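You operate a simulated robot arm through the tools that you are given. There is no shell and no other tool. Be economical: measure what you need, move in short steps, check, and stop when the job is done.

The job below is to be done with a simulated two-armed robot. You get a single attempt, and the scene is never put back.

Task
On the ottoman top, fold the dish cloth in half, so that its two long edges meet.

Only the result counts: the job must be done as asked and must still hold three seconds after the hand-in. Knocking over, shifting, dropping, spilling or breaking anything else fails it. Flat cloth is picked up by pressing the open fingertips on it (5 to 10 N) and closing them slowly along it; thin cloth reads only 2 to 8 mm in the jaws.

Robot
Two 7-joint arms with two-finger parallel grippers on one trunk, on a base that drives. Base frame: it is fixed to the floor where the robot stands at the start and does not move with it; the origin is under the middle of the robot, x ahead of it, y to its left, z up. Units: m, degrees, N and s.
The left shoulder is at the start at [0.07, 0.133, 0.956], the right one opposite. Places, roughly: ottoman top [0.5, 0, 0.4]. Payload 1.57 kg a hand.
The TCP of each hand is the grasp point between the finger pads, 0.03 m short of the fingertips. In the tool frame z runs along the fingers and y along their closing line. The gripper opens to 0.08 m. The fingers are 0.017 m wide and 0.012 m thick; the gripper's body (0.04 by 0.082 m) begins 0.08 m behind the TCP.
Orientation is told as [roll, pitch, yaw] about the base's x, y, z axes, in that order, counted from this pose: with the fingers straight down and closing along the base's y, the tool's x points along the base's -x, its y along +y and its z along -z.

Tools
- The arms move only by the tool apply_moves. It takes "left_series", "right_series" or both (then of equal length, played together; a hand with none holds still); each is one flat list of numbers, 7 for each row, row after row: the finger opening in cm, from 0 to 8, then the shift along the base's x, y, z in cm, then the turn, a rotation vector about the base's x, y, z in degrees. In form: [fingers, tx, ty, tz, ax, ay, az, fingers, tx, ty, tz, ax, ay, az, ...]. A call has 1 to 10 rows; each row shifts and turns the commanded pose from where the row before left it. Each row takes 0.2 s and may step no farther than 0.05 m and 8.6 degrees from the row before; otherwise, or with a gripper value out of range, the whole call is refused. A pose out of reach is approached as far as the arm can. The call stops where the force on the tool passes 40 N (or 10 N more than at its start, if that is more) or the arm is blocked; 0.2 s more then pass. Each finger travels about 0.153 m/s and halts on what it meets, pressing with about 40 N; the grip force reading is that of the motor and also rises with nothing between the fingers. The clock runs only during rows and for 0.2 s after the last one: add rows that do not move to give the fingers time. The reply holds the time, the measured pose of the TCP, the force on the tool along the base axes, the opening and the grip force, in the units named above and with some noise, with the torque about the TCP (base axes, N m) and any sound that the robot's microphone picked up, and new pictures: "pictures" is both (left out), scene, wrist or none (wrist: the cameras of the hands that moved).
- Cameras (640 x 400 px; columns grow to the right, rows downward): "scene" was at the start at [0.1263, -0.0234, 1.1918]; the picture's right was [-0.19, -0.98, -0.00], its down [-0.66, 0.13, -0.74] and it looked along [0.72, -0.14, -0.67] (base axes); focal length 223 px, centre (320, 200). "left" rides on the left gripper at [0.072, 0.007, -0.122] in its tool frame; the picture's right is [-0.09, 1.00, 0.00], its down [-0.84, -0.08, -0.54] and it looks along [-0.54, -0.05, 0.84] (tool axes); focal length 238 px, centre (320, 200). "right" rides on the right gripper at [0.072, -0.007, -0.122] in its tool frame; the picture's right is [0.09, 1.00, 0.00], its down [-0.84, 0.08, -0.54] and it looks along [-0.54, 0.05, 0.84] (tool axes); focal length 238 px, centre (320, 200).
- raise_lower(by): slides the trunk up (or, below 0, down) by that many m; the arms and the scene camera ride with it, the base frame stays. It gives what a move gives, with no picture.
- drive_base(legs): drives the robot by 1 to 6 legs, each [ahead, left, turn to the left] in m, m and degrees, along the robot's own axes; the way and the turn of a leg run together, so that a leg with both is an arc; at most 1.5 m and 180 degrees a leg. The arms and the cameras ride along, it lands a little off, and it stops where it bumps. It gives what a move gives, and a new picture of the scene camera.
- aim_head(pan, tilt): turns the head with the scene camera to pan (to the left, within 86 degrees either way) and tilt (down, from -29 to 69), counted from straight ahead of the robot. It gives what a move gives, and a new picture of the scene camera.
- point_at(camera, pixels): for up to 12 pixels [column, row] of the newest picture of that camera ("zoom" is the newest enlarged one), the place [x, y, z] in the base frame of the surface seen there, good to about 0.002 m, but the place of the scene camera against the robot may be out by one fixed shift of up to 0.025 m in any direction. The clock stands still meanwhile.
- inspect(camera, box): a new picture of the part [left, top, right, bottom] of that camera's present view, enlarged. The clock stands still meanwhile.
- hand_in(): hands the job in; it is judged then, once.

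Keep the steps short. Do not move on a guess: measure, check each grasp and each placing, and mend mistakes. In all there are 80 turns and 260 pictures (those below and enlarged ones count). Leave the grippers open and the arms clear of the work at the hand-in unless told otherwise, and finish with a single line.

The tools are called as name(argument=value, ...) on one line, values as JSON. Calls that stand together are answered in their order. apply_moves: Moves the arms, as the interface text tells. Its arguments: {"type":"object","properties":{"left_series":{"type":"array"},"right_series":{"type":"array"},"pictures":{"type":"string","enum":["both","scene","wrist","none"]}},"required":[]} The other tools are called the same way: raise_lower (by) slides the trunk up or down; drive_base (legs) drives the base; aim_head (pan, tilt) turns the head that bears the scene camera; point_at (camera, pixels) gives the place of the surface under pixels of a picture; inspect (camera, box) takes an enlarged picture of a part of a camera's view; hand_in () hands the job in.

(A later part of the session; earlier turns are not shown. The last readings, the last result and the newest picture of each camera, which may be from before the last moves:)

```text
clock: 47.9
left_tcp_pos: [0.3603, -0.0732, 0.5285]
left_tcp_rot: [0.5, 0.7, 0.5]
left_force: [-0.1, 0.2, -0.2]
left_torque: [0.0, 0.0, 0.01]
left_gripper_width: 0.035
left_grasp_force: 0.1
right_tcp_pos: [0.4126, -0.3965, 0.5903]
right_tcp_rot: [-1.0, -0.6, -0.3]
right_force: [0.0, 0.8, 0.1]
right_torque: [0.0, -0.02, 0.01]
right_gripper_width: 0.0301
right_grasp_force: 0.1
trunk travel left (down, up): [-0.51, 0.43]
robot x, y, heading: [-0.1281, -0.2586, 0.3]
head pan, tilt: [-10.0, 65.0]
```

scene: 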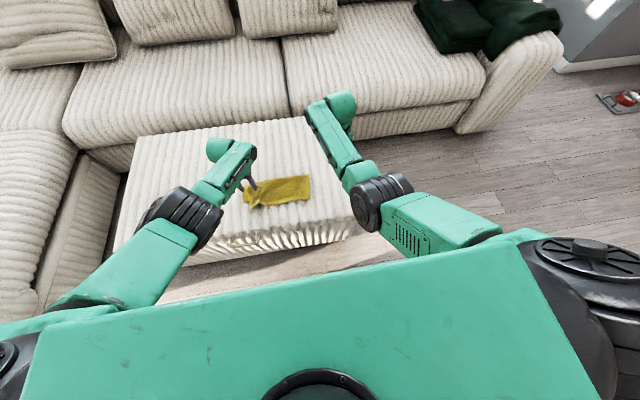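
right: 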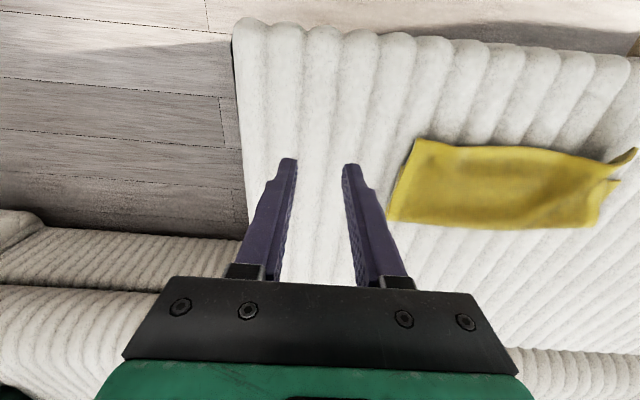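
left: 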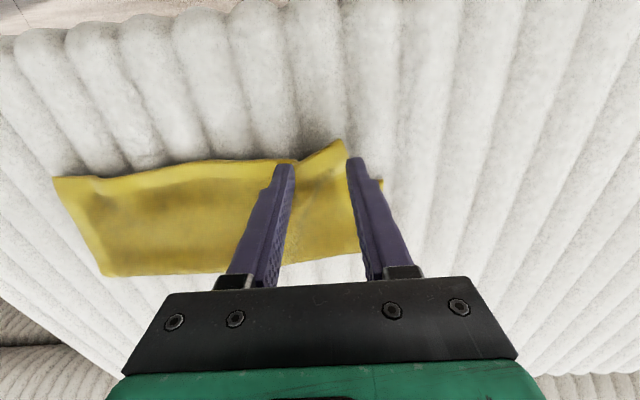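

The left hand is at (0.360, -0.073, 0.529). I lower it over the corner until light contact.

apply_moves(left_series=[3.5, -0.2, 0, -2, 0, 0, 0, 3.5, 0, 0, -1.5, 0, 0, 0, 3.5, 0, 0, -0.5, 0, 0, 0, 3.5, 0, 0, -0.3, 0, 0, 0, 3.5, 0, 0, 0, 0, 0, 0], pictures="wrist")

inspect(camera="left", box=[220, 100, 420, 225])

```text
clock: 49.1
left_tcp_pos: [0.358, -0.0736, 0.4867]
left_tcp_rot: [0.4, 0.7, 0.6]
left_force: [-0.9, 0.0, 2.7]
left_torque: [-0.09, -0.06, 0.01]
left_gripper_width: 0.0354
left_grasp_force: 0.0
right_tcp_pos: [0.4113, -0.398, 0.5914]
right_tcp_rot: [-0.9, -0.7, -0.3]
right_force: [0.1, -0.5, -0.6]
right_torque: [0.0, 0.0, 0.0]
right_gripper_width: 0.03
right_grasp_force: 0.1
trunk travel left (down, up): [-0.51, 0.43]
robot x, y, heading: [-0.1275, -0.2628, 0.4]
head pan, tilt: [-10.0, 65.0]
```

left: 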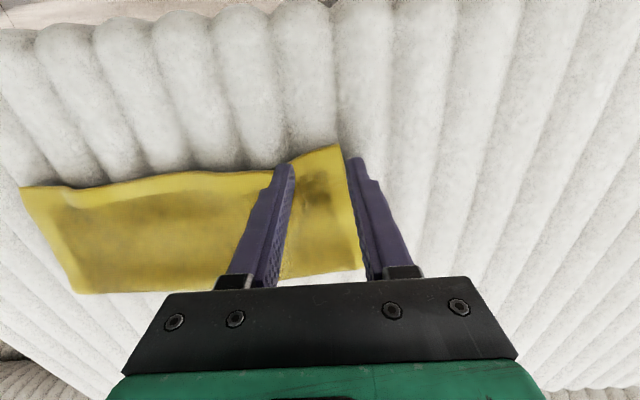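

```text
3.20 times, centred on (320, 162) of left
```

zoom: 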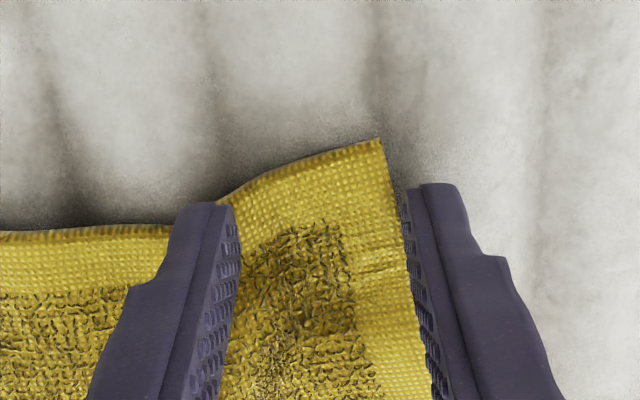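

The fingers straddle just the top-layer corner strip with light contact (2.7 N). I lower 3 mm and close slowly.

apply_moves(left_series=[3.5, 0, 0, -0.3, 0, 0, 0, 3.0, 0, 0, 0, 0, 0, 0, 2.5, 0, 0, 0, 0, 0, 0, 2, 0, 0, 0, 0, 0, 0, 1.5, 0, 0, 0, 0, 0, 0, 1, 0, 0, 0, 0, 0, 0, 0.6, 0, 0, 0, 0, 0, 0, 0.3, 0, 0, 0, 0, 0, 0, 0, 0, 0, 0, 0, 0, 0, 0, 0, 0, 0, 0, 0, 0], pictures="wrist")

```text
clock: 51.3
left_tcp_pos: [0.3585, -0.0741, 0.4842]
left_tcp_rot: [0.6, 0.7, 0.5]
left_force: [2.4, -7.2, 14.5]
left_torque: [-0.35, -0.14, -0.03]
left_gripper_width: 0.0042
left_grasp_force: 24.9
right_tcp_pos: [0.4117, -0.3987, 0.5922]
right_tcp_rot: [-0.8, -0.8, -0.3]
right_force: [0.1, 0.1, -0.3]
right_torque: [-0.01, -0.01, -0.01]
right_gripper_width: 0.0302
right_grasp_force: 0.0
trunk travel left (down, up): [-0.51, 0.43]
robot x, y, heading: [-0.1262, -0.2588, 0.4]
head pan, tilt: [-10.0, 65.0]
```

left: 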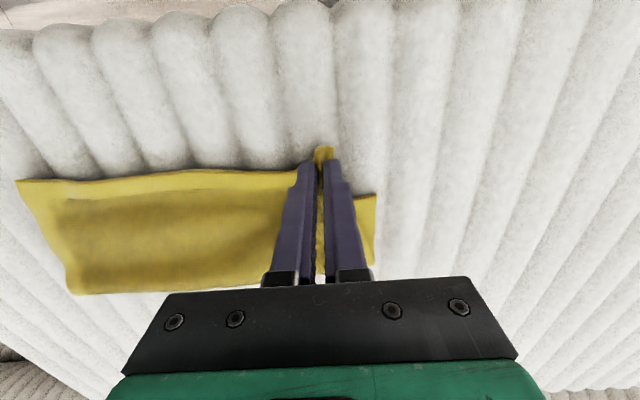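

Gripped at 4.2 mm. I lift and swing it away toward x 0.51, to roll the fold line back outward, while spreading the corner 2 cm outward. I pause there to look.

apply_moves(left_series=[0, 0, 0, 1.5, 0, 0, 0, 0, 0, 0.3, 2, 0, 0, 0, 0, 2, 0.4, 1.5, 0, 0, 0, 0, 3, 0.4, 1, 0, 0, 0, 0, 3, 0.4, 0.5, 0, 0, 0, 0, 3, 0.4, 0, 0, 0, 0, 0, 2.5, 0, -0.5, 0, 0, 0, 0, 2, 0, -0.5, 0, 0, 0, 0, 0, 0, 0, 0, 0, 0], pictures="both")

inspect(camera="scene", box=[210, 140, 340, 230])

```text
clock: 53.3
left_tcp_pos: [0.4485, -0.0556, 0.5486]
left_tcp_rot: [0.5, 0.7, 0.6]
left_force: [0.8, 0.0, -0.3]
left_torque: [-0.02, 0.02, -0.02]
left_gripper_width: 0.0039
left_grasp_force: 24.4
left hand out of reach, approached as far as the arm can: row 6, 7, 8
right_tcp_pos: [0.4125, -0.3981, 0.5898]
right_tcp_rot: [-1.0, -0.6, -0.3]
right_force: [-0.2, -0.6, -0.8]
right_torque: [0.0, 0.02, -0.04]
right_gripper_width: 0.0298
right_grasp_force: 0.0
trunk travel left (down, up): [-0.51, 0.43]
robot x, y, heading: [-0.1298, -0.2633, 0.2]
head pan, tilt: [-10.0, 65.0]
```

scene: 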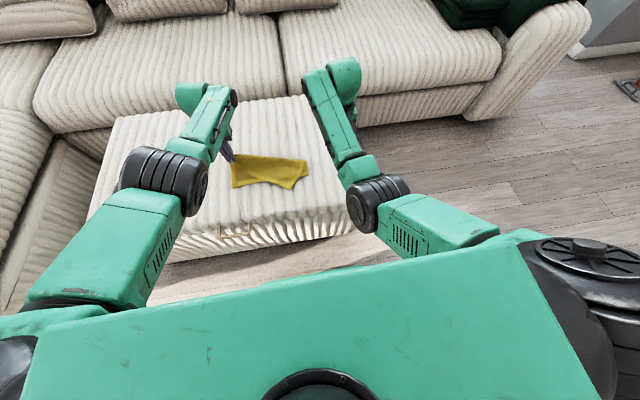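
left: 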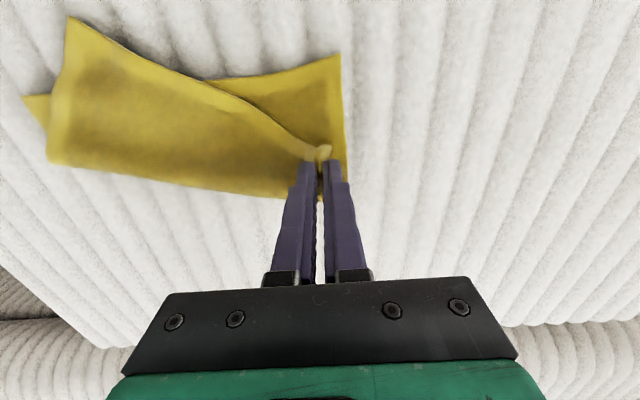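

```text
4.44 times, centred on (275, 185) of scene
```

zoom: 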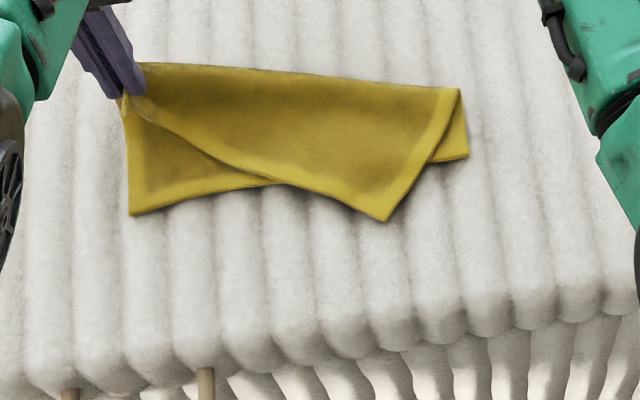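

Now the lower layer's near edge is visible. I measure it, along with both right-hand corners, before laying down the left corner.

point_at(camera="left", pixels=[[337, 60], [290, 72], [225, 83], [28, 98], [70, 22], [50, 155], [342, 150], [250, 190]])

point_at(camera="zoom", pixels=[[132, 212], [220, 190], [270, 184], [466, 156], [386, 218], [457, 92], [300, 75]])

```text
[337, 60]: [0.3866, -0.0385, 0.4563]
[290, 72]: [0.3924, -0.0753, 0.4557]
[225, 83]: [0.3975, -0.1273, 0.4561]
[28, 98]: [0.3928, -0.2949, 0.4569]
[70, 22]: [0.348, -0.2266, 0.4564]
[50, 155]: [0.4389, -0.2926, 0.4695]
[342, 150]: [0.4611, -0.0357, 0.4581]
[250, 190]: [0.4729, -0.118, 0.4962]
```

```text
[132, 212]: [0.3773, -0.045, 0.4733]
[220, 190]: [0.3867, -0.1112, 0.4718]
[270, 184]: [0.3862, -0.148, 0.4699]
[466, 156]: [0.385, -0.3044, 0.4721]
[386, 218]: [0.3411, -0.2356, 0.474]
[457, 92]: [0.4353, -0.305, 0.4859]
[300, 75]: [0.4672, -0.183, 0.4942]
```

The lower near edge is intact: (0.387, -0.038), (0.397, -0.127), (0.393, -0.295). I drive 5 cm forward with the corner held, which rolls the fold line further out and restores arm reach.

drive_base(legs=[[0.05, 0, 0]])

apply_moves(left_series=[0, 0, 0, 0, 0, 0, 0], pictures="wrist")

```text
clock: 54.2
left_tcp_pos: [0.5001, -0.0554, 0.5471]
left_tcp_rot: [0.5, 0.9, 0.5]
left_force: [1.5, 0.0, 0.9]
left_torque: [-0.04, 0.02, 0.0]
left_gripper_width: 0.0038
left_grasp_force: 24.9
right_tcp_pos: [0.4613, -0.3973, 0.5905]
right_tcp_rot: [-0.9, -0.6, -0.2]
right_force: [0.1, 0.5, 0.1]
right_torque: [0.03, 0.05, 0.04]
right_gripper_width: 0.0299
right_grasp_force: 0.0
trunk travel left (down, up): [-0.51, 0.43]
robot x, y, heading: [-0.0775, -0.2615, 0.3]
head pan, tilt: [-10.0, 65.0]
```

scene: 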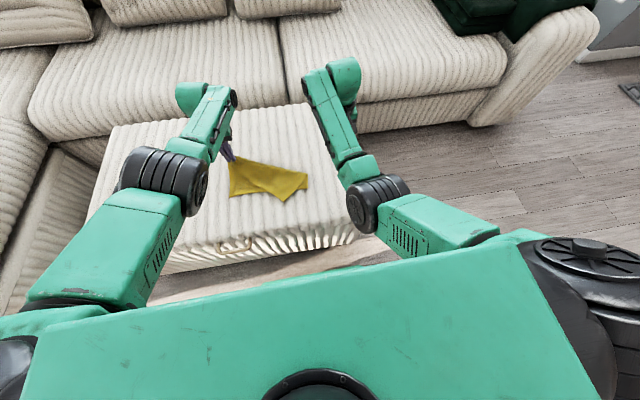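

```text
clock: 54.6
left_tcp_pos: [0.4994, -0.0571, 0.5467]
left_tcp_rot: [0.5, 0.9, 0.5]
left_force: [0.7, -0.8, 0.0]
left_torque: [-0.02, 0.01, -0.04]
left_gripper_width: 0.0041
left_grasp_force: 24.5
right_tcp_pos: [0.4622, -0.3977, 0.59]
right_tcp_rot: [-0.9, -0.6, -0.3]
right_force: [-0.9, 0.2, -0.6]
right_torque: [0.02, 0.0, -0.02]
right_gripper_width: 0.0303
right_grasp_force: 0.1
trunk travel left (down, up): [-0.51, 0.43]
robot x, y, heading: [-0.077, -0.2597, 0.2]
head pan, tilt: [-10.0, 65.0]
```

left: 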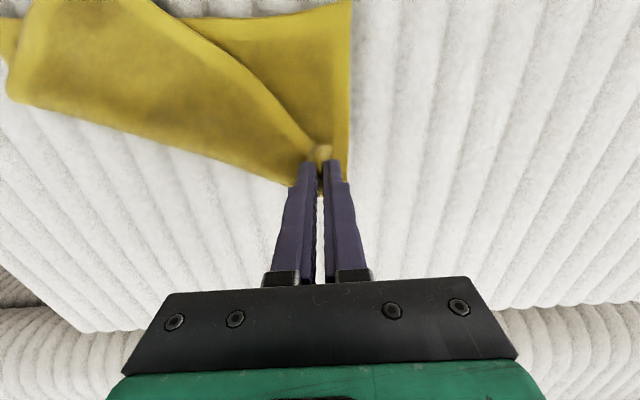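

The left side is fully opened out again. Now I lay the left corner back down: swing back along an arc to TCP x 0.398, so its edge meets x 0.387.

apply_moves(left_series=[0, -2.5, 0, 0.4, 0, 0, 0, 0, -2.3, 0.1, -0.2, 0, 0, 0, 0, -2.2, 0.1, -1, 0, 0, 0, 0, -1.8, 0.1, -1.5, 0, 0, 0, 0, -1.35, 0, -1.8, 0, 0, 0, 0, 0, 0, -1.2, 0, 0, 0, 0, 0, 0, 0, 0, 0, 0], pictures="both")

inspect(camera="left", box=[200, 80, 440, 230])

```text
clock: 56.2
left_tcp_pos: [0.4224, -0.0531, 0.4907]
left_tcp_rot: [0.6, 0.8, 0.6]
left_force: [-0.2, 0.0, 0.3]
left_torque: [-0.05, -0.01, -0.01]
left_gripper_width: 0.004
left_grasp_force: 25.2
left hand out of reach, approached as far as the arm can: row 1
right_tcp_pos: [0.4619, -0.3989, 0.5903]
right_tcp_rot: [-0.9, -0.5, -0.3]
right_force: [-0.3, 0.5, -0.8]
right_torque: [0.06, 0.02, 0.04]
right_gripper_width: 0.03
right_grasp_force: 0.1
trunk travel left (down, up): [-0.51, 0.43]
robot x, y, heading: [-0.0827, -0.2601, 0.2]
head pan, tilt: [-10.0, 65.0]
```

scene: 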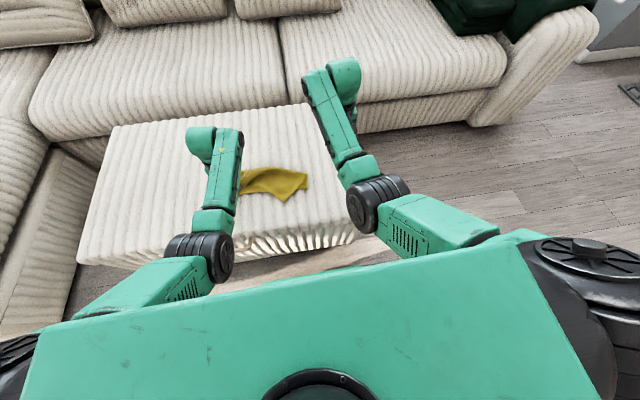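
left: 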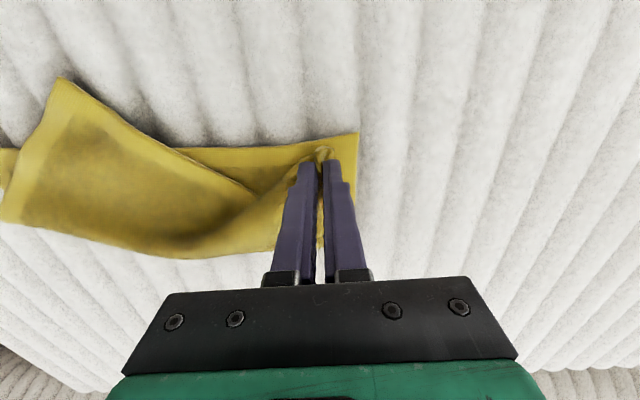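

```text
2.67 times, centred on (320, 155) of left
```

zoom: 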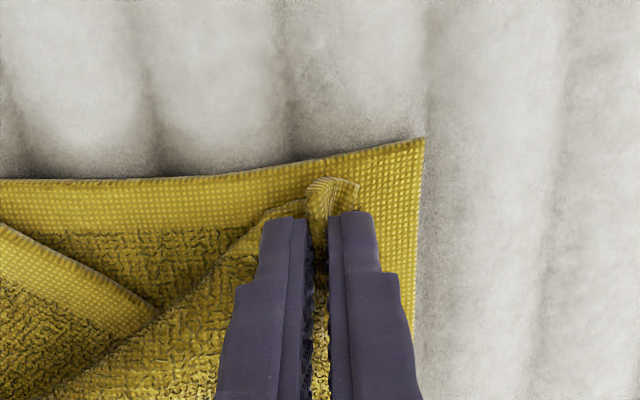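

The hand is at x 0.422 because of an earlier reach offset. I measure the gripped edge against the lower edge.

point_at(camera="zoom", pixels=[[330, 181], [350, 187], [420, 145], [330, 165], [250, 172], [100, 183], [300, 225]])

```text
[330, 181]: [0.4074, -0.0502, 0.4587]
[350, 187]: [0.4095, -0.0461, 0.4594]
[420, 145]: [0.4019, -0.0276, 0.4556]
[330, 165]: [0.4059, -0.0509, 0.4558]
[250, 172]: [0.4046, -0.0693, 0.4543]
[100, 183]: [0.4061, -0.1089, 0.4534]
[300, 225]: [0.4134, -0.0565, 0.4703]
```

The lower layer shifted a little with the pull (its corner is now at (0.402, -0.028)); the gripped edge is at 0.408, within 3 mm of it. I nudge 3 mm back and 6 mm outward, then release slowly.

apply_moves(left_series=[0, -0.3, 0.6, 0, 0, 0, 0, 0, 0, 0, -0.2, 0, 0, 0, 0.6, 0, 0, 0, 0, 0, 0, 1.0, 0, 0, 0, 0, 0, 0, 1.5, 0, 0, 0, 0, 0, 0, 2.0, 0, 0, 0, 0, 0, 0, 2.5, 0, 0, 0.3, 0, 0, 0, 2.5, 0, 0, 2, 0, 0, 0, 2.5, 0, 0, 4, 0, 0, 0, 2.5, 0, 0, 4, 0, 0, 0], pictures="both")

inspect(camera="left", box=[40, 20, 400, 245])

```text
clock: 58.4
left_tcp_pos: [0.4175, -0.0488, 0.5936]
left_tcp_rot: [0.5, 0.8, 0.5]
left_force: [0.3, 0.0, -0.4]
left_torque: [0.03, 0.0, 0.0]
left_gripper_width: 0.0252
left_grasp_force: 0.1
right_tcp_pos: [0.4623, -0.397, 0.5903]
right_tcp_rot: [-0.9, -0.6, -0.3]
right_force: [0.7, 0.1, 0.1]
right_torque: [-0.01, 0.0, 0.0]
right_gripper_width: 0.0301
right_grasp_force: 0.0
trunk travel left (down, up): [-0.51, 0.43]
robot x, y, heading: [-0.0844, -0.2604, 0.2]
head pan, tilt: [-10.0, 65.0]
```

scene: 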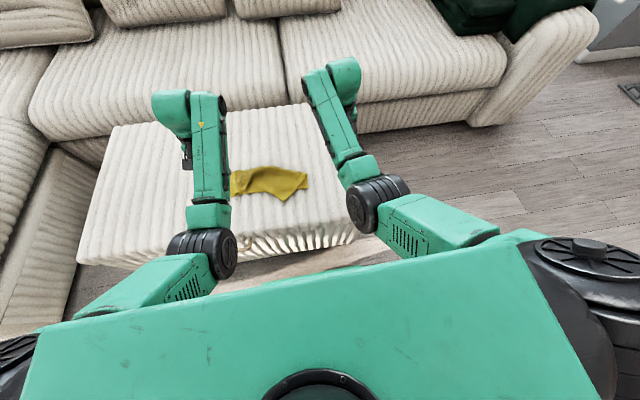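
left: 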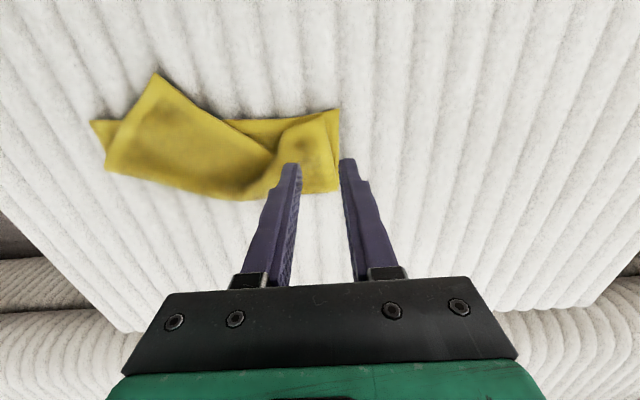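

```text
1.78 times, centred on (220, 132) of left
```

zoom: 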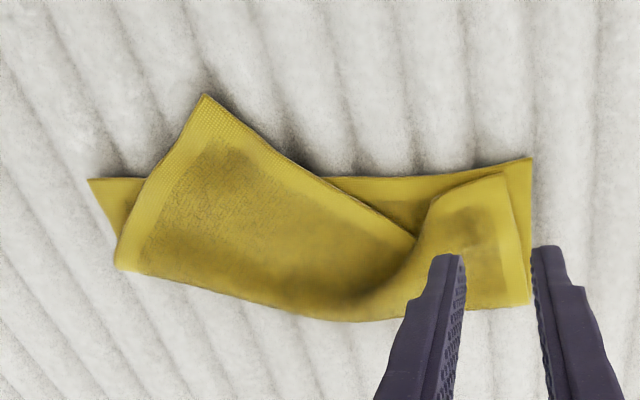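

The left corner now lies close to the lower corner. Next is the right corner: zoom (205,95), which should go onto (90,180). I measure, move the left hand up and aside, then shift the base left for the right hand.

point_at(camera="zoom", pixels=[[205, 98], [93, 182], [120, 268], [505, 178], [529, 160], [528, 300], [250, 145], [320, 185], [440, 200], [165, 160], [370, 180]])

apply_moves(left_series=[2.5, 0, 1, 3, 0, 0, 0, 2.5, 0, 2, 2, 0, 0, 0, 2.5, 0, 3, 0, 0, 0, 0, 2.5, 0, 3, 0, 0, 0, 0], pictures="none")

drive_base(legs=[[0, 0.16, 0]])

```text
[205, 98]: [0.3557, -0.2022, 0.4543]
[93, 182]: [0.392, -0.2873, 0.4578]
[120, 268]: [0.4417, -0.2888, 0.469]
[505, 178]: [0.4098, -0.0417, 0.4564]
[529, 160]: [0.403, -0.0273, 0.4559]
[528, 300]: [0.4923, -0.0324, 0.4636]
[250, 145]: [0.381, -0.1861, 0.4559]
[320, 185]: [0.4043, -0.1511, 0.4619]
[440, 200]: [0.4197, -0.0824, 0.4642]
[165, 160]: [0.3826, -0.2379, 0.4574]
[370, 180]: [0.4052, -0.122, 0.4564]
```

```text
clock: 59.4
left_tcp_pos: [0.4196, 0.0451, 0.6409]
left_tcp_rot: [0.4, 0.7, 0.5]
left_force: [-0.2, 0.5, -0.7]
left_torque: [0.01, 0.02, -0.01]
left_gripper_width: 0.025
left_grasp_force: 0.1
right_tcp_pos: [0.4632, -0.3967, 0.59]
right_tcp_rot: [-0.9, -0.6, -0.3]
right_force: [-0.5, 0.1, -0.2]
right_torque: [-0.01, -0.02, 0.01]
right_gripper_width: 0.0299
right_grasp_force: 0.1
trunk travel left (down, up): [-0.51, 0.43]
robot x, y, heading: [-0.0819, -0.2618, 0.4]
head pan, tilt: [-10.0, 65.0]
```

```text
clock: 60.8
left_tcp_pos: [0.4193, 0.2081, 0.6413]
left_tcp_rot: [0.5, 0.8, 0.5]
left_force: [0.0, 0.1, -0.4]
left_torque: [-0.03, -0.01, 0.01]
left_gripper_width: 0.0251
left_grasp_force: 0.1
right_tcp_pos: [0.4616, -0.2347, 0.5905]
right_tcp_rot: [-0.9, -0.5, -0.4]
right_force: [-0.3, -0.5, 0.4]
right_torque: [-0.01, 0.01, -0.02]
right_gripper_width: 0.03
right_grasp_force: 0.2
trunk travel left (down, up): [-0.51, 0.43]
robot x, y, heading: [-0.0818, -0.0971, 0.3]
head pan, tilt: [-10.0, 65.0]
```

scene: 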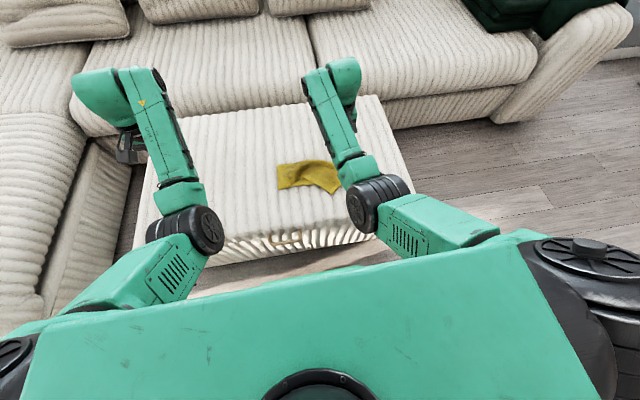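

The right top corner is at (0.356, -0.202), pointing toward me on bare ottoman, and it must go to (0.392, -0.287). I move the right hand over (0.368, -0.203).

apply_moves(right_series=[2.6, -2.4, 0.8, 0, 0.3, 0.1, 0.1, 2.6, -2.4, 0.8, 0, 0.3, 0.2, 0.1, 2.6, -2.4, 0.8, 0, 0.3, 0.2, 0.1, 2.6, -2.2, 0.8, 0, 0, 0, 0, 2.6, 0, 0, -3, 0, 0, 0, 2.6, 0, 0, -3, 0, 0, 0, 2.6, 0, 0, -2.5, 0, 0, 0, 2.6, 0, 0, 0, 0, 0, 0], pictures="wrist")

```text
clock: 61.9
left_tcp_pos: [0.4194, 0.2075, 0.6433]
left_tcp_rot: [0.6, 0.8, 0.5]
left_force: [0.9, -0.2, 0.4]
left_torque: [0.01, 0.03, -0.03]
left_gripper_width: 0.025
left_grasp_force: 0.0
right_tcp_pos: [0.4341, -0.2532, 0.6652]
right_tcp_rot: [-4.7, -11.3, -2.7]
right_force: [-0.6, -0.1, -0.1]
right_torque: [-0.02, 0.02, 0.01]
right_gripper_width: 0.026
right_grasp_force: 0.0
trunk travel left (down, up): [-0.51, 0.43]
robot x, y, heading: [-0.0813, -0.0984, 0.2]
head pan, tilt: [-10.0, 65.0]
stopped in row 5 (right hand): the arm was blocked; the commanded pose is now the measured one
```

right: 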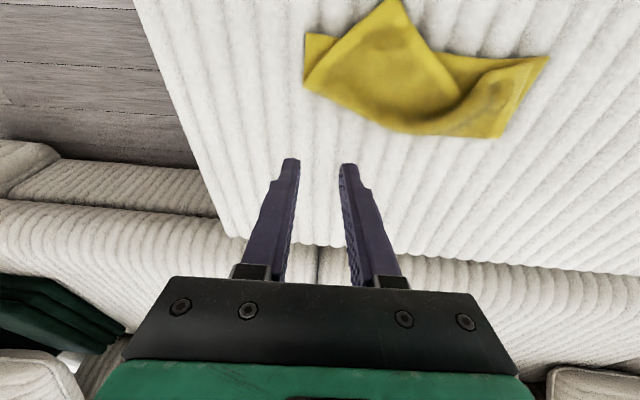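

The right arm binds the same way in its inner-elbow posture. Stretching the left arm to its outer limit cured it there, so I stretch the right arm forward and outward at a safe height, and turn it upright.

apply_moves(right_series=[2.6, 3, 0, -1, 0, 0, 0, 2.6, 3, 0, -1, 0, 4, 0, 2.6, 3, 0, -2, 2, 4, 1, 2.6, 3, 0, -2, 2, 3, 1, 2.6, 3, 0, -1, 0.7, 0.3, 0.7, 2.6, 3, 0, 0, 0, 0, 0, 2.6, 0, 0, 0, 0, 0, 0], pictures="scene")

```text
clock: 63.5
left_tcp_pos: [0.4182, 0.2076, 0.6414]
left_tcp_rot: [0.5, 0.8, 0.5]
left_force: [-0.1, -1.7, -0.9]
left_torque: [0.05, 0.01, -0.02]
left_gripper_width: 0.025
left_grasp_force: 0.2
right_tcp_pos: [0.5285, -0.253, 0.6189]
right_tcp_rot: [-2.1, -2.8, -1.1]
right_force: [-0.5, -0.7, -0.4]
right_torque: [0.02, -0.02, 0.02]
right_gripper_width: 0.0257
right_grasp_force: 0.0
right hand out of reach, approached as far as the arm can: row 4, 5, 6
trunk travel left (down, up): [-0.51, 0.43]
robot x, y, heading: [-0.0809, -0.0977, 0.1]
head pan, tilt: [-10.0, 65.0]
```

scene: 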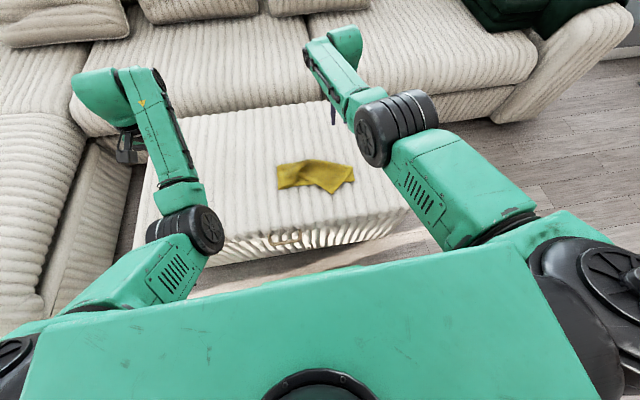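

The elbow swung outward. I drive back 8 cm and lower the trunk 6 cm so the right hand can work mid-range, then adjust.

drive_base(legs=[[-0.08, 0.02, 0]])

raise_lower(by=-0.06)

apply_moves(right_series=[2.6, -3, 0, 0, 1, 1, 0.5, 2.6, -3, 1, 0, 1, 1, 0.5, 2.6, -1, 1, 0, 0, 0, 0, 2.6, 0, 0, 0, 0, 0, 0], pictures="wrist")

```text
clock: 64.5
left_tcp_pos: [0.3373, 0.2271, 0.6425]
left_tcp_rot: [0.5, 0.9, 0.5]
left_force: [-0.2, 0.4, 0.1]
left_torque: [-0.02, -0.04, 0.0]
left_gripper_width: 0.0248
left_grasp_force: 0.1
right_tcp_pos: [0.4497, -0.2312, 0.6182]
right_tcp_rot: [-2.1, -2.9, -1.0]
right_force: [-0.2, -0.4, 0.3]
right_torque: [-0.01, 0.0, -0.02]
right_gripper_width: 0.0262
right_grasp_force: 0.0
trunk travel left (down, up): [-0.51, 0.43]
robot x, y, heading: [-0.1592, -0.0743, 0.4]
head pan, tilt: [-10.0, 65.0]
```

scene: 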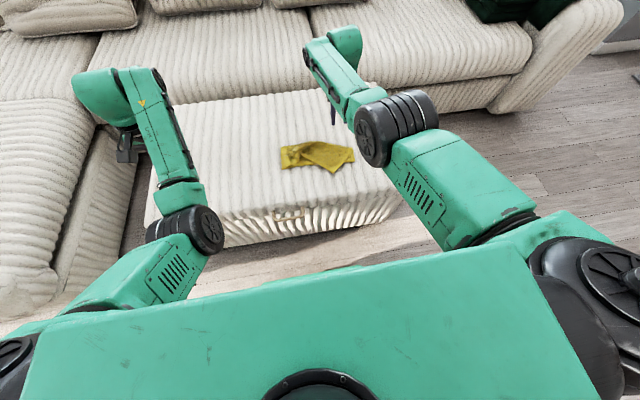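

```text
clock: 65.5
left_tcp_pos: [0.3387, 0.2277, 0.5825]
left_tcp_rot: [0.5, 0.9, 0.4]
left_force: [0.6, 0.4, -0.5]
left_torque: [-0.02, -0.04, 0.0]
left_gripper_width: 0.0251
left_grasp_force: 0.1
right_tcp_pos: [0.4488, -0.2321, 0.5577]
right_tcp_rot: [-2.1, -2.8, -1.0]
right_force: [0.9, 0.0, 0.4]
right_torque: [0.01, -0.04, 0.03]
right_gripper_width: 0.0261
right_grasp_force: 0.1
trunk travel left (down, up): [-0.45, 0.49]
robot x, y, heading: [-0.1561, -0.078, 0.2]
head pan, tilt: [-10.0, 65.0]
```

```text
clock: 66.5
left_tcp_pos: [0.3406, 0.2269, 0.582]
left_tcp_rot: [0.5, 0.7, 0.5]
left_force: [-0.3, 0.5, 0.6]
left_torque: [-0.04, 0.0, -0.01]
left_gripper_width: 0.025
left_grasp_force: 0.0
right_tcp_pos: [0.3823, -0.2173, 0.5621]
right_tcp_rot: [-0.5, -1.0, -0.6]
right_force: [0.7, -0.8, 0.3]
right_torque: [-0.01, -0.01, 0.02]
right_gripper_width: 0.0263
right_grasp_force: 0.1
trunk travel left (down, up): [-0.45, 0.49]
robot x, y, heading: [-0.1586, -0.0786, 0.1]
head pan, tilt: [-10.0, 65.0]
```

right: 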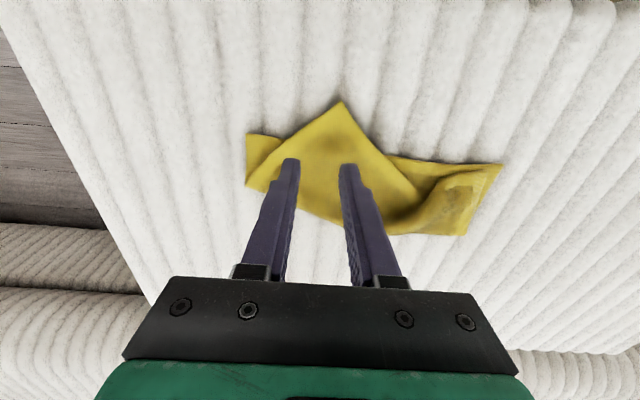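

The right arm tracks well now. I check the corner with this camera (tip at (341,104)) and move down over it.

point_at(camera="right", pixels=[[341, 106], [315, 125], [362, 130], [249, 136], [252, 185], [285, 140]])

apply_moves(right_series=[2.6, -1.4, 1.4, -2, 0.5, 1, 0.6, 2.6, 0, 0, -2.5, 0, 0, 0, 2.6, 0, 0, -1.5, 0, 0, 0, 2.6, 0, 0, -0.8, 0, 0, 0, 2.6, 0, 0, -0.3, 0, 0, 0, 2.6, 0, 0, 0, 0, 0, 0], pictures="wrist")

```text
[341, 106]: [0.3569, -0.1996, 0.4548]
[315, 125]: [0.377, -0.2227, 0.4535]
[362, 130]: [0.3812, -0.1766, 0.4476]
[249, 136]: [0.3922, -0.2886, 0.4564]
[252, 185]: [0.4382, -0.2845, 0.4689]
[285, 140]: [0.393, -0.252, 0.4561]
```

```text
clock: 67.9
left_tcp_pos: [0.3396, 0.2272, 0.5824]
left_tcp_rot: [0.5, 0.9, 0.5]
left_force: [-0.2, -0.4, 0.1]
left_torque: [-0.05, 0.01, 0.0]
left_gripper_width: 0.025
left_grasp_force: 0.0
right_tcp_pos: [0.3711, -0.2062, 0.4928]
right_tcp_rot: [-0.1, -0.5, -0.2]
right_force: [1.0, 0.2, -0.1]
right_torque: [-0.03, 0.01, -0.04]
right_gripper_width: 0.0259
right_grasp_force: 0.1
trunk travel left (down, up): [-0.45, 0.49]
robot x, y, heading: [-0.1618, -0.0754, 0.7]
head pan, tilt: [-10.0, 65.0]
```

right: 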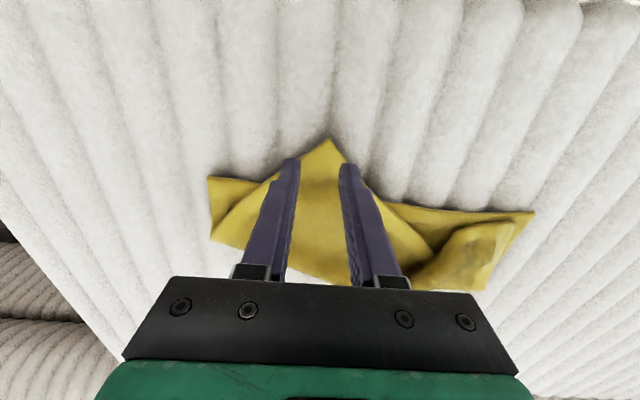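

The fingers straddle the corner. I nudge 5 mm left and press down to contact.

apply_moves(right_series=[2.6, -0.3, 0.5, -0.4, 0, 0, 0, 2.6, 0, 0, -0.3, 0, 0, 0, 2.6, 0, 0, -0.2, 0, 0, 0, 2.6, 0, 0, -0.1, 0, 0, 0], pictures="none")

```text
clock: 68.9
left_tcp_pos: [0.3391, 0.2281, 0.5818]
left_tcp_rot: [0.5, 0.9, 0.5]
left_force: [0.1, -0.1, -0.5]
left_torque: [-0.02, -0.02, 0.01]
left_gripper_width: 0.0248
left_grasp_force: 0.1
right_tcp_pos: [0.3694, -0.2037, 0.4839]
right_tcp_rot: [-0.2, -0.8, -0.3]
right_force: [0.7, 0.3, 1.9]
right_torque: [-0.03, -0.05, -0.01]
right_gripper_width: 0.0262
right_grasp_force: 0.1
trunk travel left (down, up): [-0.45, 0.49]
robot x, y, heading: [-0.1652, -0.072, 0.1]
head pan, tilt: [-10.0, 65.0]
```

Contact is starting (1.9 N). I press 3 mm more and close slowly.

apply_moves(right_series=[2.6, 0, 0, -0.3, 0, 0, 0, 2.6, 0, 0, -0.1, 0, 0, 0, 2.2, 0, 0, 0, 0, 0, 0, 1.8, 0, 0, 0, 0, 0, 0, 1.4, 0, 0, 0, 0, 0, 0, 1, 0, 0, 0, 0, 0, 0, 0.6, 0, 0, 0, 0, 0, 0, 0.3, 0, 0, 0, 0, 0, 0, 0, 0, 0, 0, 0, 0, 0, 0, 0, 0, 0, 0, 0, 0], pictures="wrist")

```text
clock: 71.1
left_tcp_pos: [0.3369, 0.2276, 0.5832]
left_tcp_rot: [0.4, 0.5, 0.5]
left_force: [0.0, 0.7, 0.7]
left_torque: [0.02, -0.01, 0.02]
left_gripper_width: 0.025
left_grasp_force: 0.0
right_tcp_pos: [0.3672, -0.2006, 0.4811]
right_tcp_rot: [-0.3, -1.0, 0.0]
right_force: [11.6, 4.4, 35.2]
right_torque: [0.14, -0.42, 0.04]
right_gripper_width: 0.0041
right_grasp_force: 24.8
trunk travel left (down, up): [-0.45, 0.49]
robot x, y, heading: [-0.1569, -0.0773, 0.3]
head pan, tilt: [-10.0, 65.0]
```

right: 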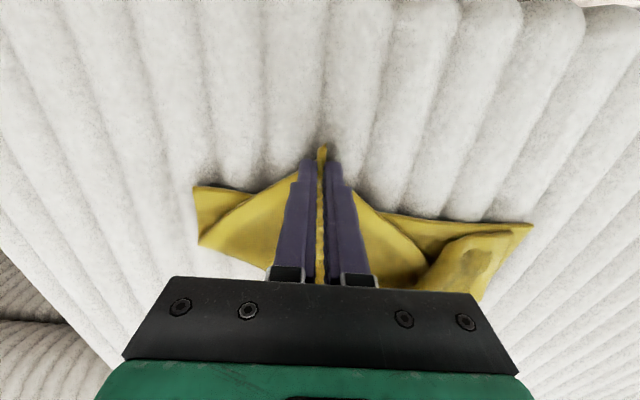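

Gripped at 4.1 mm. I lift the corner and carry it outward to about (0.41, -0.265, 0.54), watching force.

apply_moves(right_series=[0, 0, 0, 1.5, 0, 0, 0, 0, 0, -0.5, 2, 0, 0, 0, 0, 0.6, -1.5, 1.5, 0, 0, 0, 0, 1.2, -1.5, 1, 0, 0, 0, 0, 1.2, -1.5, 0, 0, 0, 0, 0, 1.2, -1.5, 0, 0, 0, 0, 0, 0, 0, 0, 0, 0, 0], pictures="wrist")

```text
clock: 72.7
left_tcp_pos: [0.3388, 0.228, 0.5815]
left_tcp_rot: [0.5, 0.8, 0.5]
left_force: [0.2, 0.4, -0.5]
left_torque: [-0.02, -0.03, 0.02]
left_gripper_width: 0.025
left_grasp_force: 0.2
right_tcp_pos: [0.4064, -0.2587, 0.5339]
right_tcp_rot: [0.4, 0.3, 0.5]
right_force: [0.0, -0.3, -0.1]
right_torque: [0.03, 0.01, -0.04]
right_gripper_width: 0.004
right_grasp_force: 24.3
trunk travel left (down, up): [-0.45, 0.49]
robot x, y, heading: [-0.1621, -0.0759, 0.2]
head pan, tilt: [-10.0, 65.0]
```

right: 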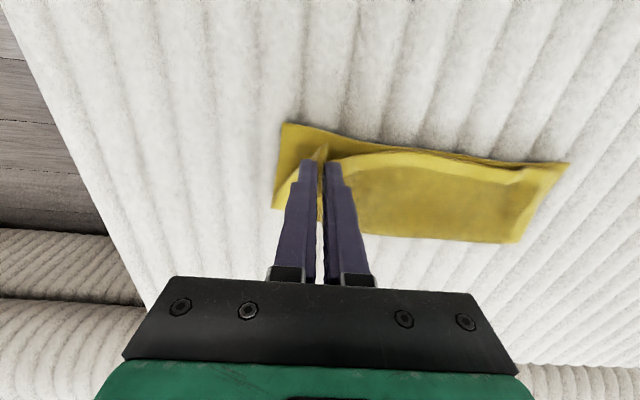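

The top layer already opens neatly toward the right corner. I drive 8 cm forward with it held, to roll the right part of the fold outward as on the left.

drive_base(legs=[[0.08, 0, 0]])

apply_moves(right_series=[0, 0, -0.5, 0, 0, 0, 0, 0, 0, 0, 0, 0, 0, 0], pictures="wrist")

```text
clock: 73.8
left_tcp_pos: [0.4199, 0.2275, 0.5797]
left_tcp_rot: [0.6, 0.9, 0.6]
left_force: [-0.6, -0.2, -0.1]
left_torque: [0.0, 0.05, 0.02]
left_gripper_width: 0.025
left_grasp_force: 0.1
right_tcp_pos: [0.4849, -0.2576, 0.5348]
right_tcp_rot: [0.3, 0.4, 0.5]
right_force: [-0.2, 0.5, -0.1]
right_torque: [0.01, 0.0, 0.01]
right_gripper_width: 0.0034
right_grasp_force: 24.4
trunk travel left (down, up): [-0.45, 0.49]
robot x, y, heading: [-0.081, -0.0763, 0.2]
head pan, tilt: [-10.0, 65.0]
```

scene: 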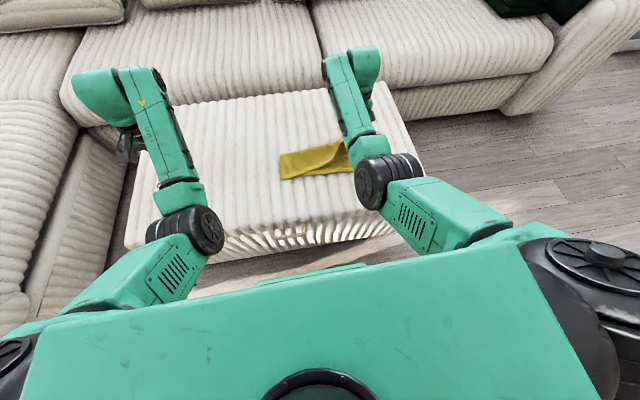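

```text
clock: 74.4
left_tcp_pos: [0.4191, 0.2278, 0.5822]
left_tcp_rot: [0.6, 0.8, 0.5]
left_force: [-0.3, 0.2, 0.4]
left_torque: [-0.03, -0.03, -0.01]
left_gripper_width: 0.0256
left_grasp_force: 0.1
right_tcp_pos: [0.4852, -0.2628, 0.5344]
right_tcp_rot: [0.5, 0.3, 0.5]
right_force: [0.0, -0.2, 0.1]
right_torque: [0.01, 0.01, -0.01]
right_gripper_width: 0.0037
right_grasp_force: 25.4
trunk travel left (down, up): [-0.45, 0.49]
robot x, y, heading: [-0.078, -0.0763, 0.4]
head pan, tilt: [-10.0, 65.0]
```

right: 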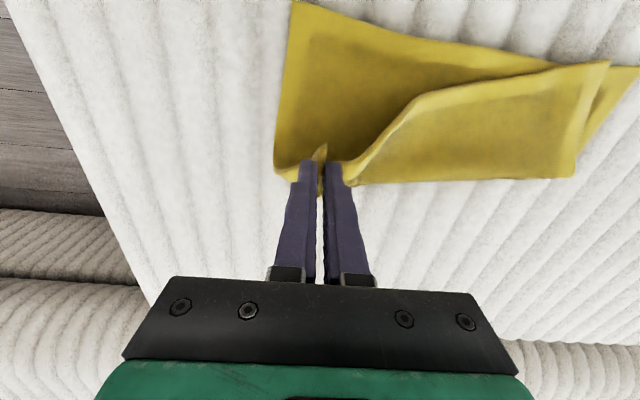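

Now I see the whole lower layer. I measure the lower near edge, the fold line, and the left corners.

point_at(camera="right", pixels=[[294, 8], [370, 30], [450, 47], [540, 62], [634, 72], [606, 66], [572, 172], [279, 160], [420, 180], [500, 75], [315, 150]])

```text
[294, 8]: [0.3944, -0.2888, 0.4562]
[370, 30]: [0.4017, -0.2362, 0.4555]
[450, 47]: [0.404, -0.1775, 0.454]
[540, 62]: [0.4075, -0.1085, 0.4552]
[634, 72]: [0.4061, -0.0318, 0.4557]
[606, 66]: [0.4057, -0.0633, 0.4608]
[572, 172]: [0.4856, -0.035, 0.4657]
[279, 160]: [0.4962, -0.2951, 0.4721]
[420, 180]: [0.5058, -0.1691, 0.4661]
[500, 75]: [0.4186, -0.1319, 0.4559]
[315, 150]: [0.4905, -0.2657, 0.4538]
```

The lower near edge runs from (0.394, -0.289) to (0.405, -0.032). I now lay the right corner back: the arc ends at TCP (0.4025, -0.2805), yawing +40° so the pinched corner points along its diagonal.

apply_moves(right_series=[0, -1.5, -0.2, 0.5, 0, 0, 7, 0, -1.8, -0.3, 0, 0, 0, 7, 0, -1.8, -0.3, -0.7, 0, 0, 7, 0, -1.5, -0.3, -1.2, 0, 0, 7, 0, -1.0, -0.3, -1.5, 0, 0, 7, 0, -0.67, -0.37, -1.2, 0, 0, 5, 0, 0, 0, 0, 0, 0, 0], pictures="wrist")

inspect(camera="right", box=[200, 60, 440, 210])

```text
clock: 76.0
left_tcp_pos: [0.4187, 0.2273, 0.5817]
left_tcp_rot: [0.5, 0.8, 0.5]
left_force: [-0.5, -0.9, -0.4]
left_torque: [0.01, 0.04, -0.02]
left_gripper_width: 0.025
left_grasp_force: 0.1
right_tcp_pos: [0.4017, -0.2796, 0.4933]
right_tcp_rot: [0.4, 0.2, 40.6]
right_force: [0.7, 0.7, 0.1]
right_torque: [0.04, -0.05, -0.08]
right_gripper_width: 0.0037
right_grasp_force: 24.0
trunk travel left (down, up): [-0.45, 0.49]
robot x, y, heading: [-0.0804, -0.0788, 0.3]
head pan, tilt: [-10.0, 65.0]
```

right: 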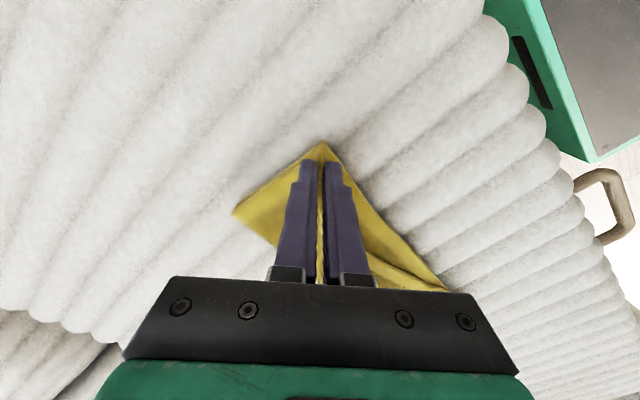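

```text
2.67 times, centred on (320, 135) of right
```

zoom: 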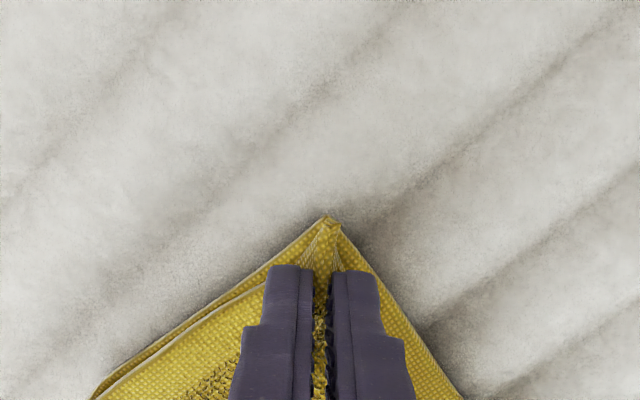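

The corners coincide almost exactly (zoom (330,220)). I lower 5 mm, release slowly, and rise.

apply_moves(right_series=[0, 0, 0, -0.5, 0, 0, 0, 0.5, 0, 0, 0, 0, 0, 0, 0.8, 0, 0, 0, 0, 0, 0, 1.2, 0, 0, 0, 0, 0, 0, 1.6, 0, 0, 0, 0, 0, 0, 2.0, 0, 0, 0, 0, 0, 0, 2.4, 0, 0, 0.3, 0, 0, 0, 2.4, 0, 0, 2, 0, 0, 0, 2.4, 0, 0, 4, 0, 0, 0, 2.4, 0, 0, 4.5, 0, 0, 0], pictures="wrist")

inspect(camera="scene", box=[260, 120, 390, 200])

```text
clock: 78.4
left_tcp_pos: [0.4188, 0.2286, 0.5811]
left_tcp_rot: [0.5, 0.8, 0.5]
left_force: [0.2, 0.8, -0.1]
left_torque: [-0.03, 0.0, 0.0]
left_gripper_width: 0.025
left_grasp_force: 0.1
right_tcp_pos: [0.4017, -0.3159, 0.5961]
right_tcp_rot: [-2.4, 2.5, 38.0]
right_force: [-0.2, 1.2, -0.8]
right_torque: [-0.02, -0.01, 0.0]
right_gripper_width: 0.0242
right_grasp_force: 0.0
trunk travel left (down, up): [-0.45, 0.49]
robot x, y, heading: [-0.0776, -0.0761, 0.2]
head pan, tilt: [-10.0, 65.0]
stopped in row 10 (right hand): the arm was blocked; the commanded pose is now the measured one
```

right: 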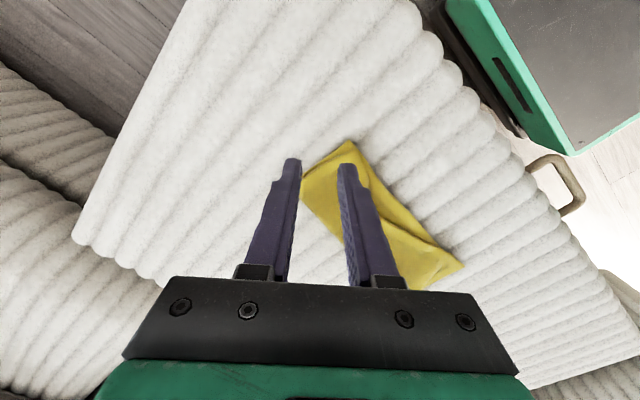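

```text
4.92 times, centred on (325, 160) of scene
```

zoom: 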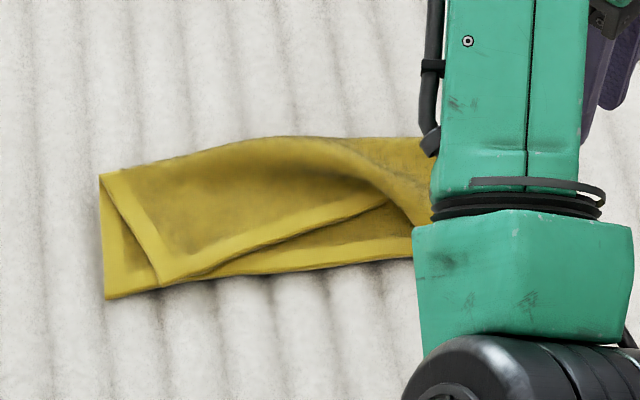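

The right corner is released. The left corner of the top layer got pulled inward by about 3 cm and still needs to be spread left. I move the right arm outward to see everything.

apply_moves(right_series=[2.4, 1, -3, 0, 0, 0, -7, 2.4, 1, -3, 0, 0, 0, -7, 2.4, 1, -3, 0, 0, 0, -7, 2.4, 1, -3, 0, 0, 0, -7, 2.4, 1, -3, 0, 0, 0, -7], pictures="wrist")

inspect(camera="scene", box=[260, 120, 390, 200])

```text
clock: 79.6
left_tcp_pos: [0.4192, 0.2275, 0.5821]
left_tcp_rot: [0.6, 0.8, 0.4]
left_force: [-0.7, -0.1, -0.3]
left_torque: [0.01, -0.01, 0.02]
left_gripper_width: 0.0247
left_grasp_force: 0.0
right_tcp_pos: [0.4532, -0.4654, 0.5962]
right_tcp_rot: [-2.1, 2.5, 3.2]
right_force: [0.0, -0.8, -0.7]
right_torque: [0.01, -0.02, -0.03]
right_gripper_width: 0.0241
right_grasp_force: 0.1
trunk travel left (down, up): [-0.45, 0.49]
robot x, y, heading: [-0.0768, -0.0709, 0.4]
head pan, tilt: [-10.0, 65.0]
```

right: 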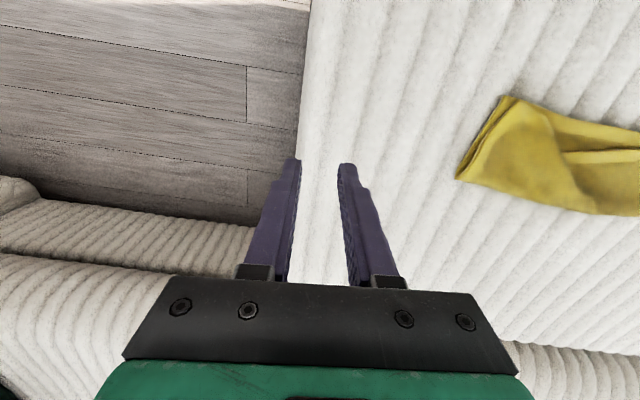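

```text
4.92 times, centred on (325, 160) of scene
```

zoom: 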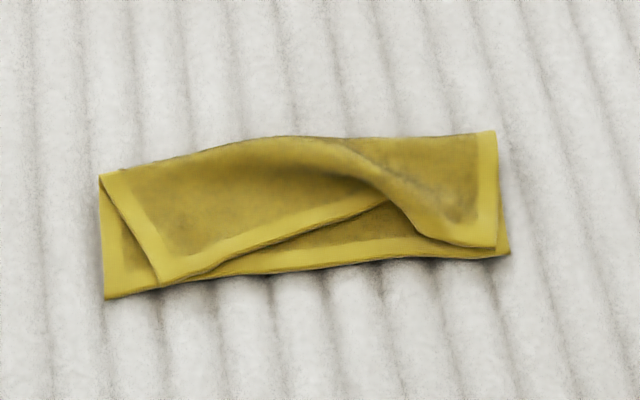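

The right corner is good. The top layer's left corner is at zoom (160,283) but belongs at (105,297). I measure it and shift the base right so the left hand can take it.

point_at(camera="zoom", pixels=[[158, 280], [107, 296], [102, 178], [494, 135], [507, 252], [492, 246], [300, 268], [300, 230], [430, 238], [380, 205]])

drive_base(legs=[[0, -0.17, 0]])

apply_moves(left_series=[2.6, 0, -2.5, 0, 0, 0, 0, 2.6, 0, -2.5, 0, 0, 0, 0, 2.6, 0, -2.5, 0, 0, 0, 0, 2.6, 0, -2, 0, 0, 0, 0, 2.6, 0, 0, 0, 0, 0, 0], pictures="wrist")

```text
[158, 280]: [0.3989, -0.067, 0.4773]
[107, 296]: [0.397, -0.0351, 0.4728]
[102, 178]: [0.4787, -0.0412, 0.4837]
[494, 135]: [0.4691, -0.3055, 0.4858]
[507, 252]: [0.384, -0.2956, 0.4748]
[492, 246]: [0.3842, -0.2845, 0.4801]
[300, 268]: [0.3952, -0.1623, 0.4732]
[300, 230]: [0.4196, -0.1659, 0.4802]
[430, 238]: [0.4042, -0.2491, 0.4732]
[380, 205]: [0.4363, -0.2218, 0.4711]
```

```text
clock: 81.1
left_tcp_pos: [0.4199, 0.0558, 0.5801]
left_tcp_rot: [0.6, 0.8, 0.6]
left_force: [0.2, -0.6, -1.0]
left_torque: [0.02, 0.04, 0.03]
left_gripper_width: 0.0247
left_grasp_force: 0.1
right_tcp_pos: [0.4538, -0.6361, 0.5966]
right_tcp_rot: [-2.2, 2.5, 3.3]
right_force: [-0.1, 0.0, 0.7]
right_torque: [0.04, 0.0, -0.01]
right_gripper_width: 0.024
right_grasp_force: 0.1
trunk travel left (down, up): [-0.45, 0.49]
robot x, y, heading: [-0.0801, -0.2471, 0.3]
head pan, tilt: [-10.0, 65.0]
```

scene: 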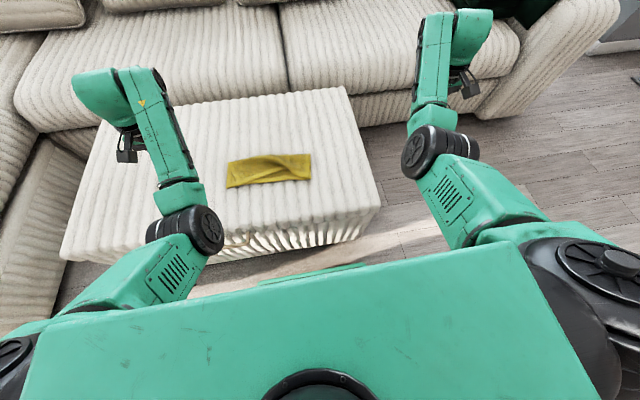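

```text
clock: 82.3
left_tcp_pos: [0.4204, -0.038, 0.5821]
left_tcp_rot: [0.6, 0.8, 0.7]
left_force: [-0.6, 0.3, -0.7]
left_torque: [0.01, -0.03, 0.01]
left_gripper_width: 0.0262
left_grasp_force: 0.0
right_tcp_pos: [0.4539, -0.6344, 0.5976]
right_tcp_rot: [-2.2, 2.5, 3.4]
right_force: [0.0, -0.8, -0.4]
right_torque: [0.02, -0.02, 0.0]
right_gripper_width: 0.0239
right_grasp_force: 0.1
trunk travel left (down, up): [-0.45, 0.49]
robot x, y, heading: [-0.0822, -0.2525, 0.4]
head pan, tilt: [-10.0, 65.0]
```

left: 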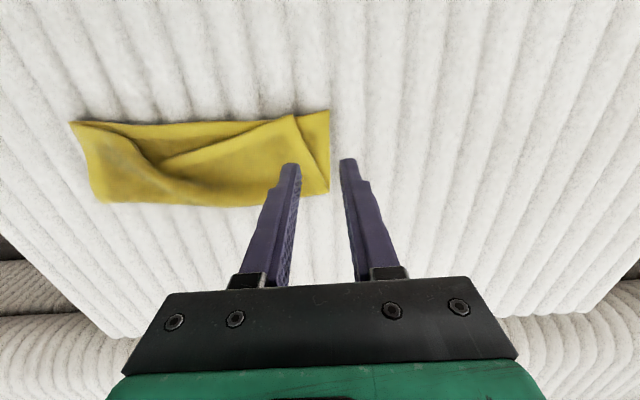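

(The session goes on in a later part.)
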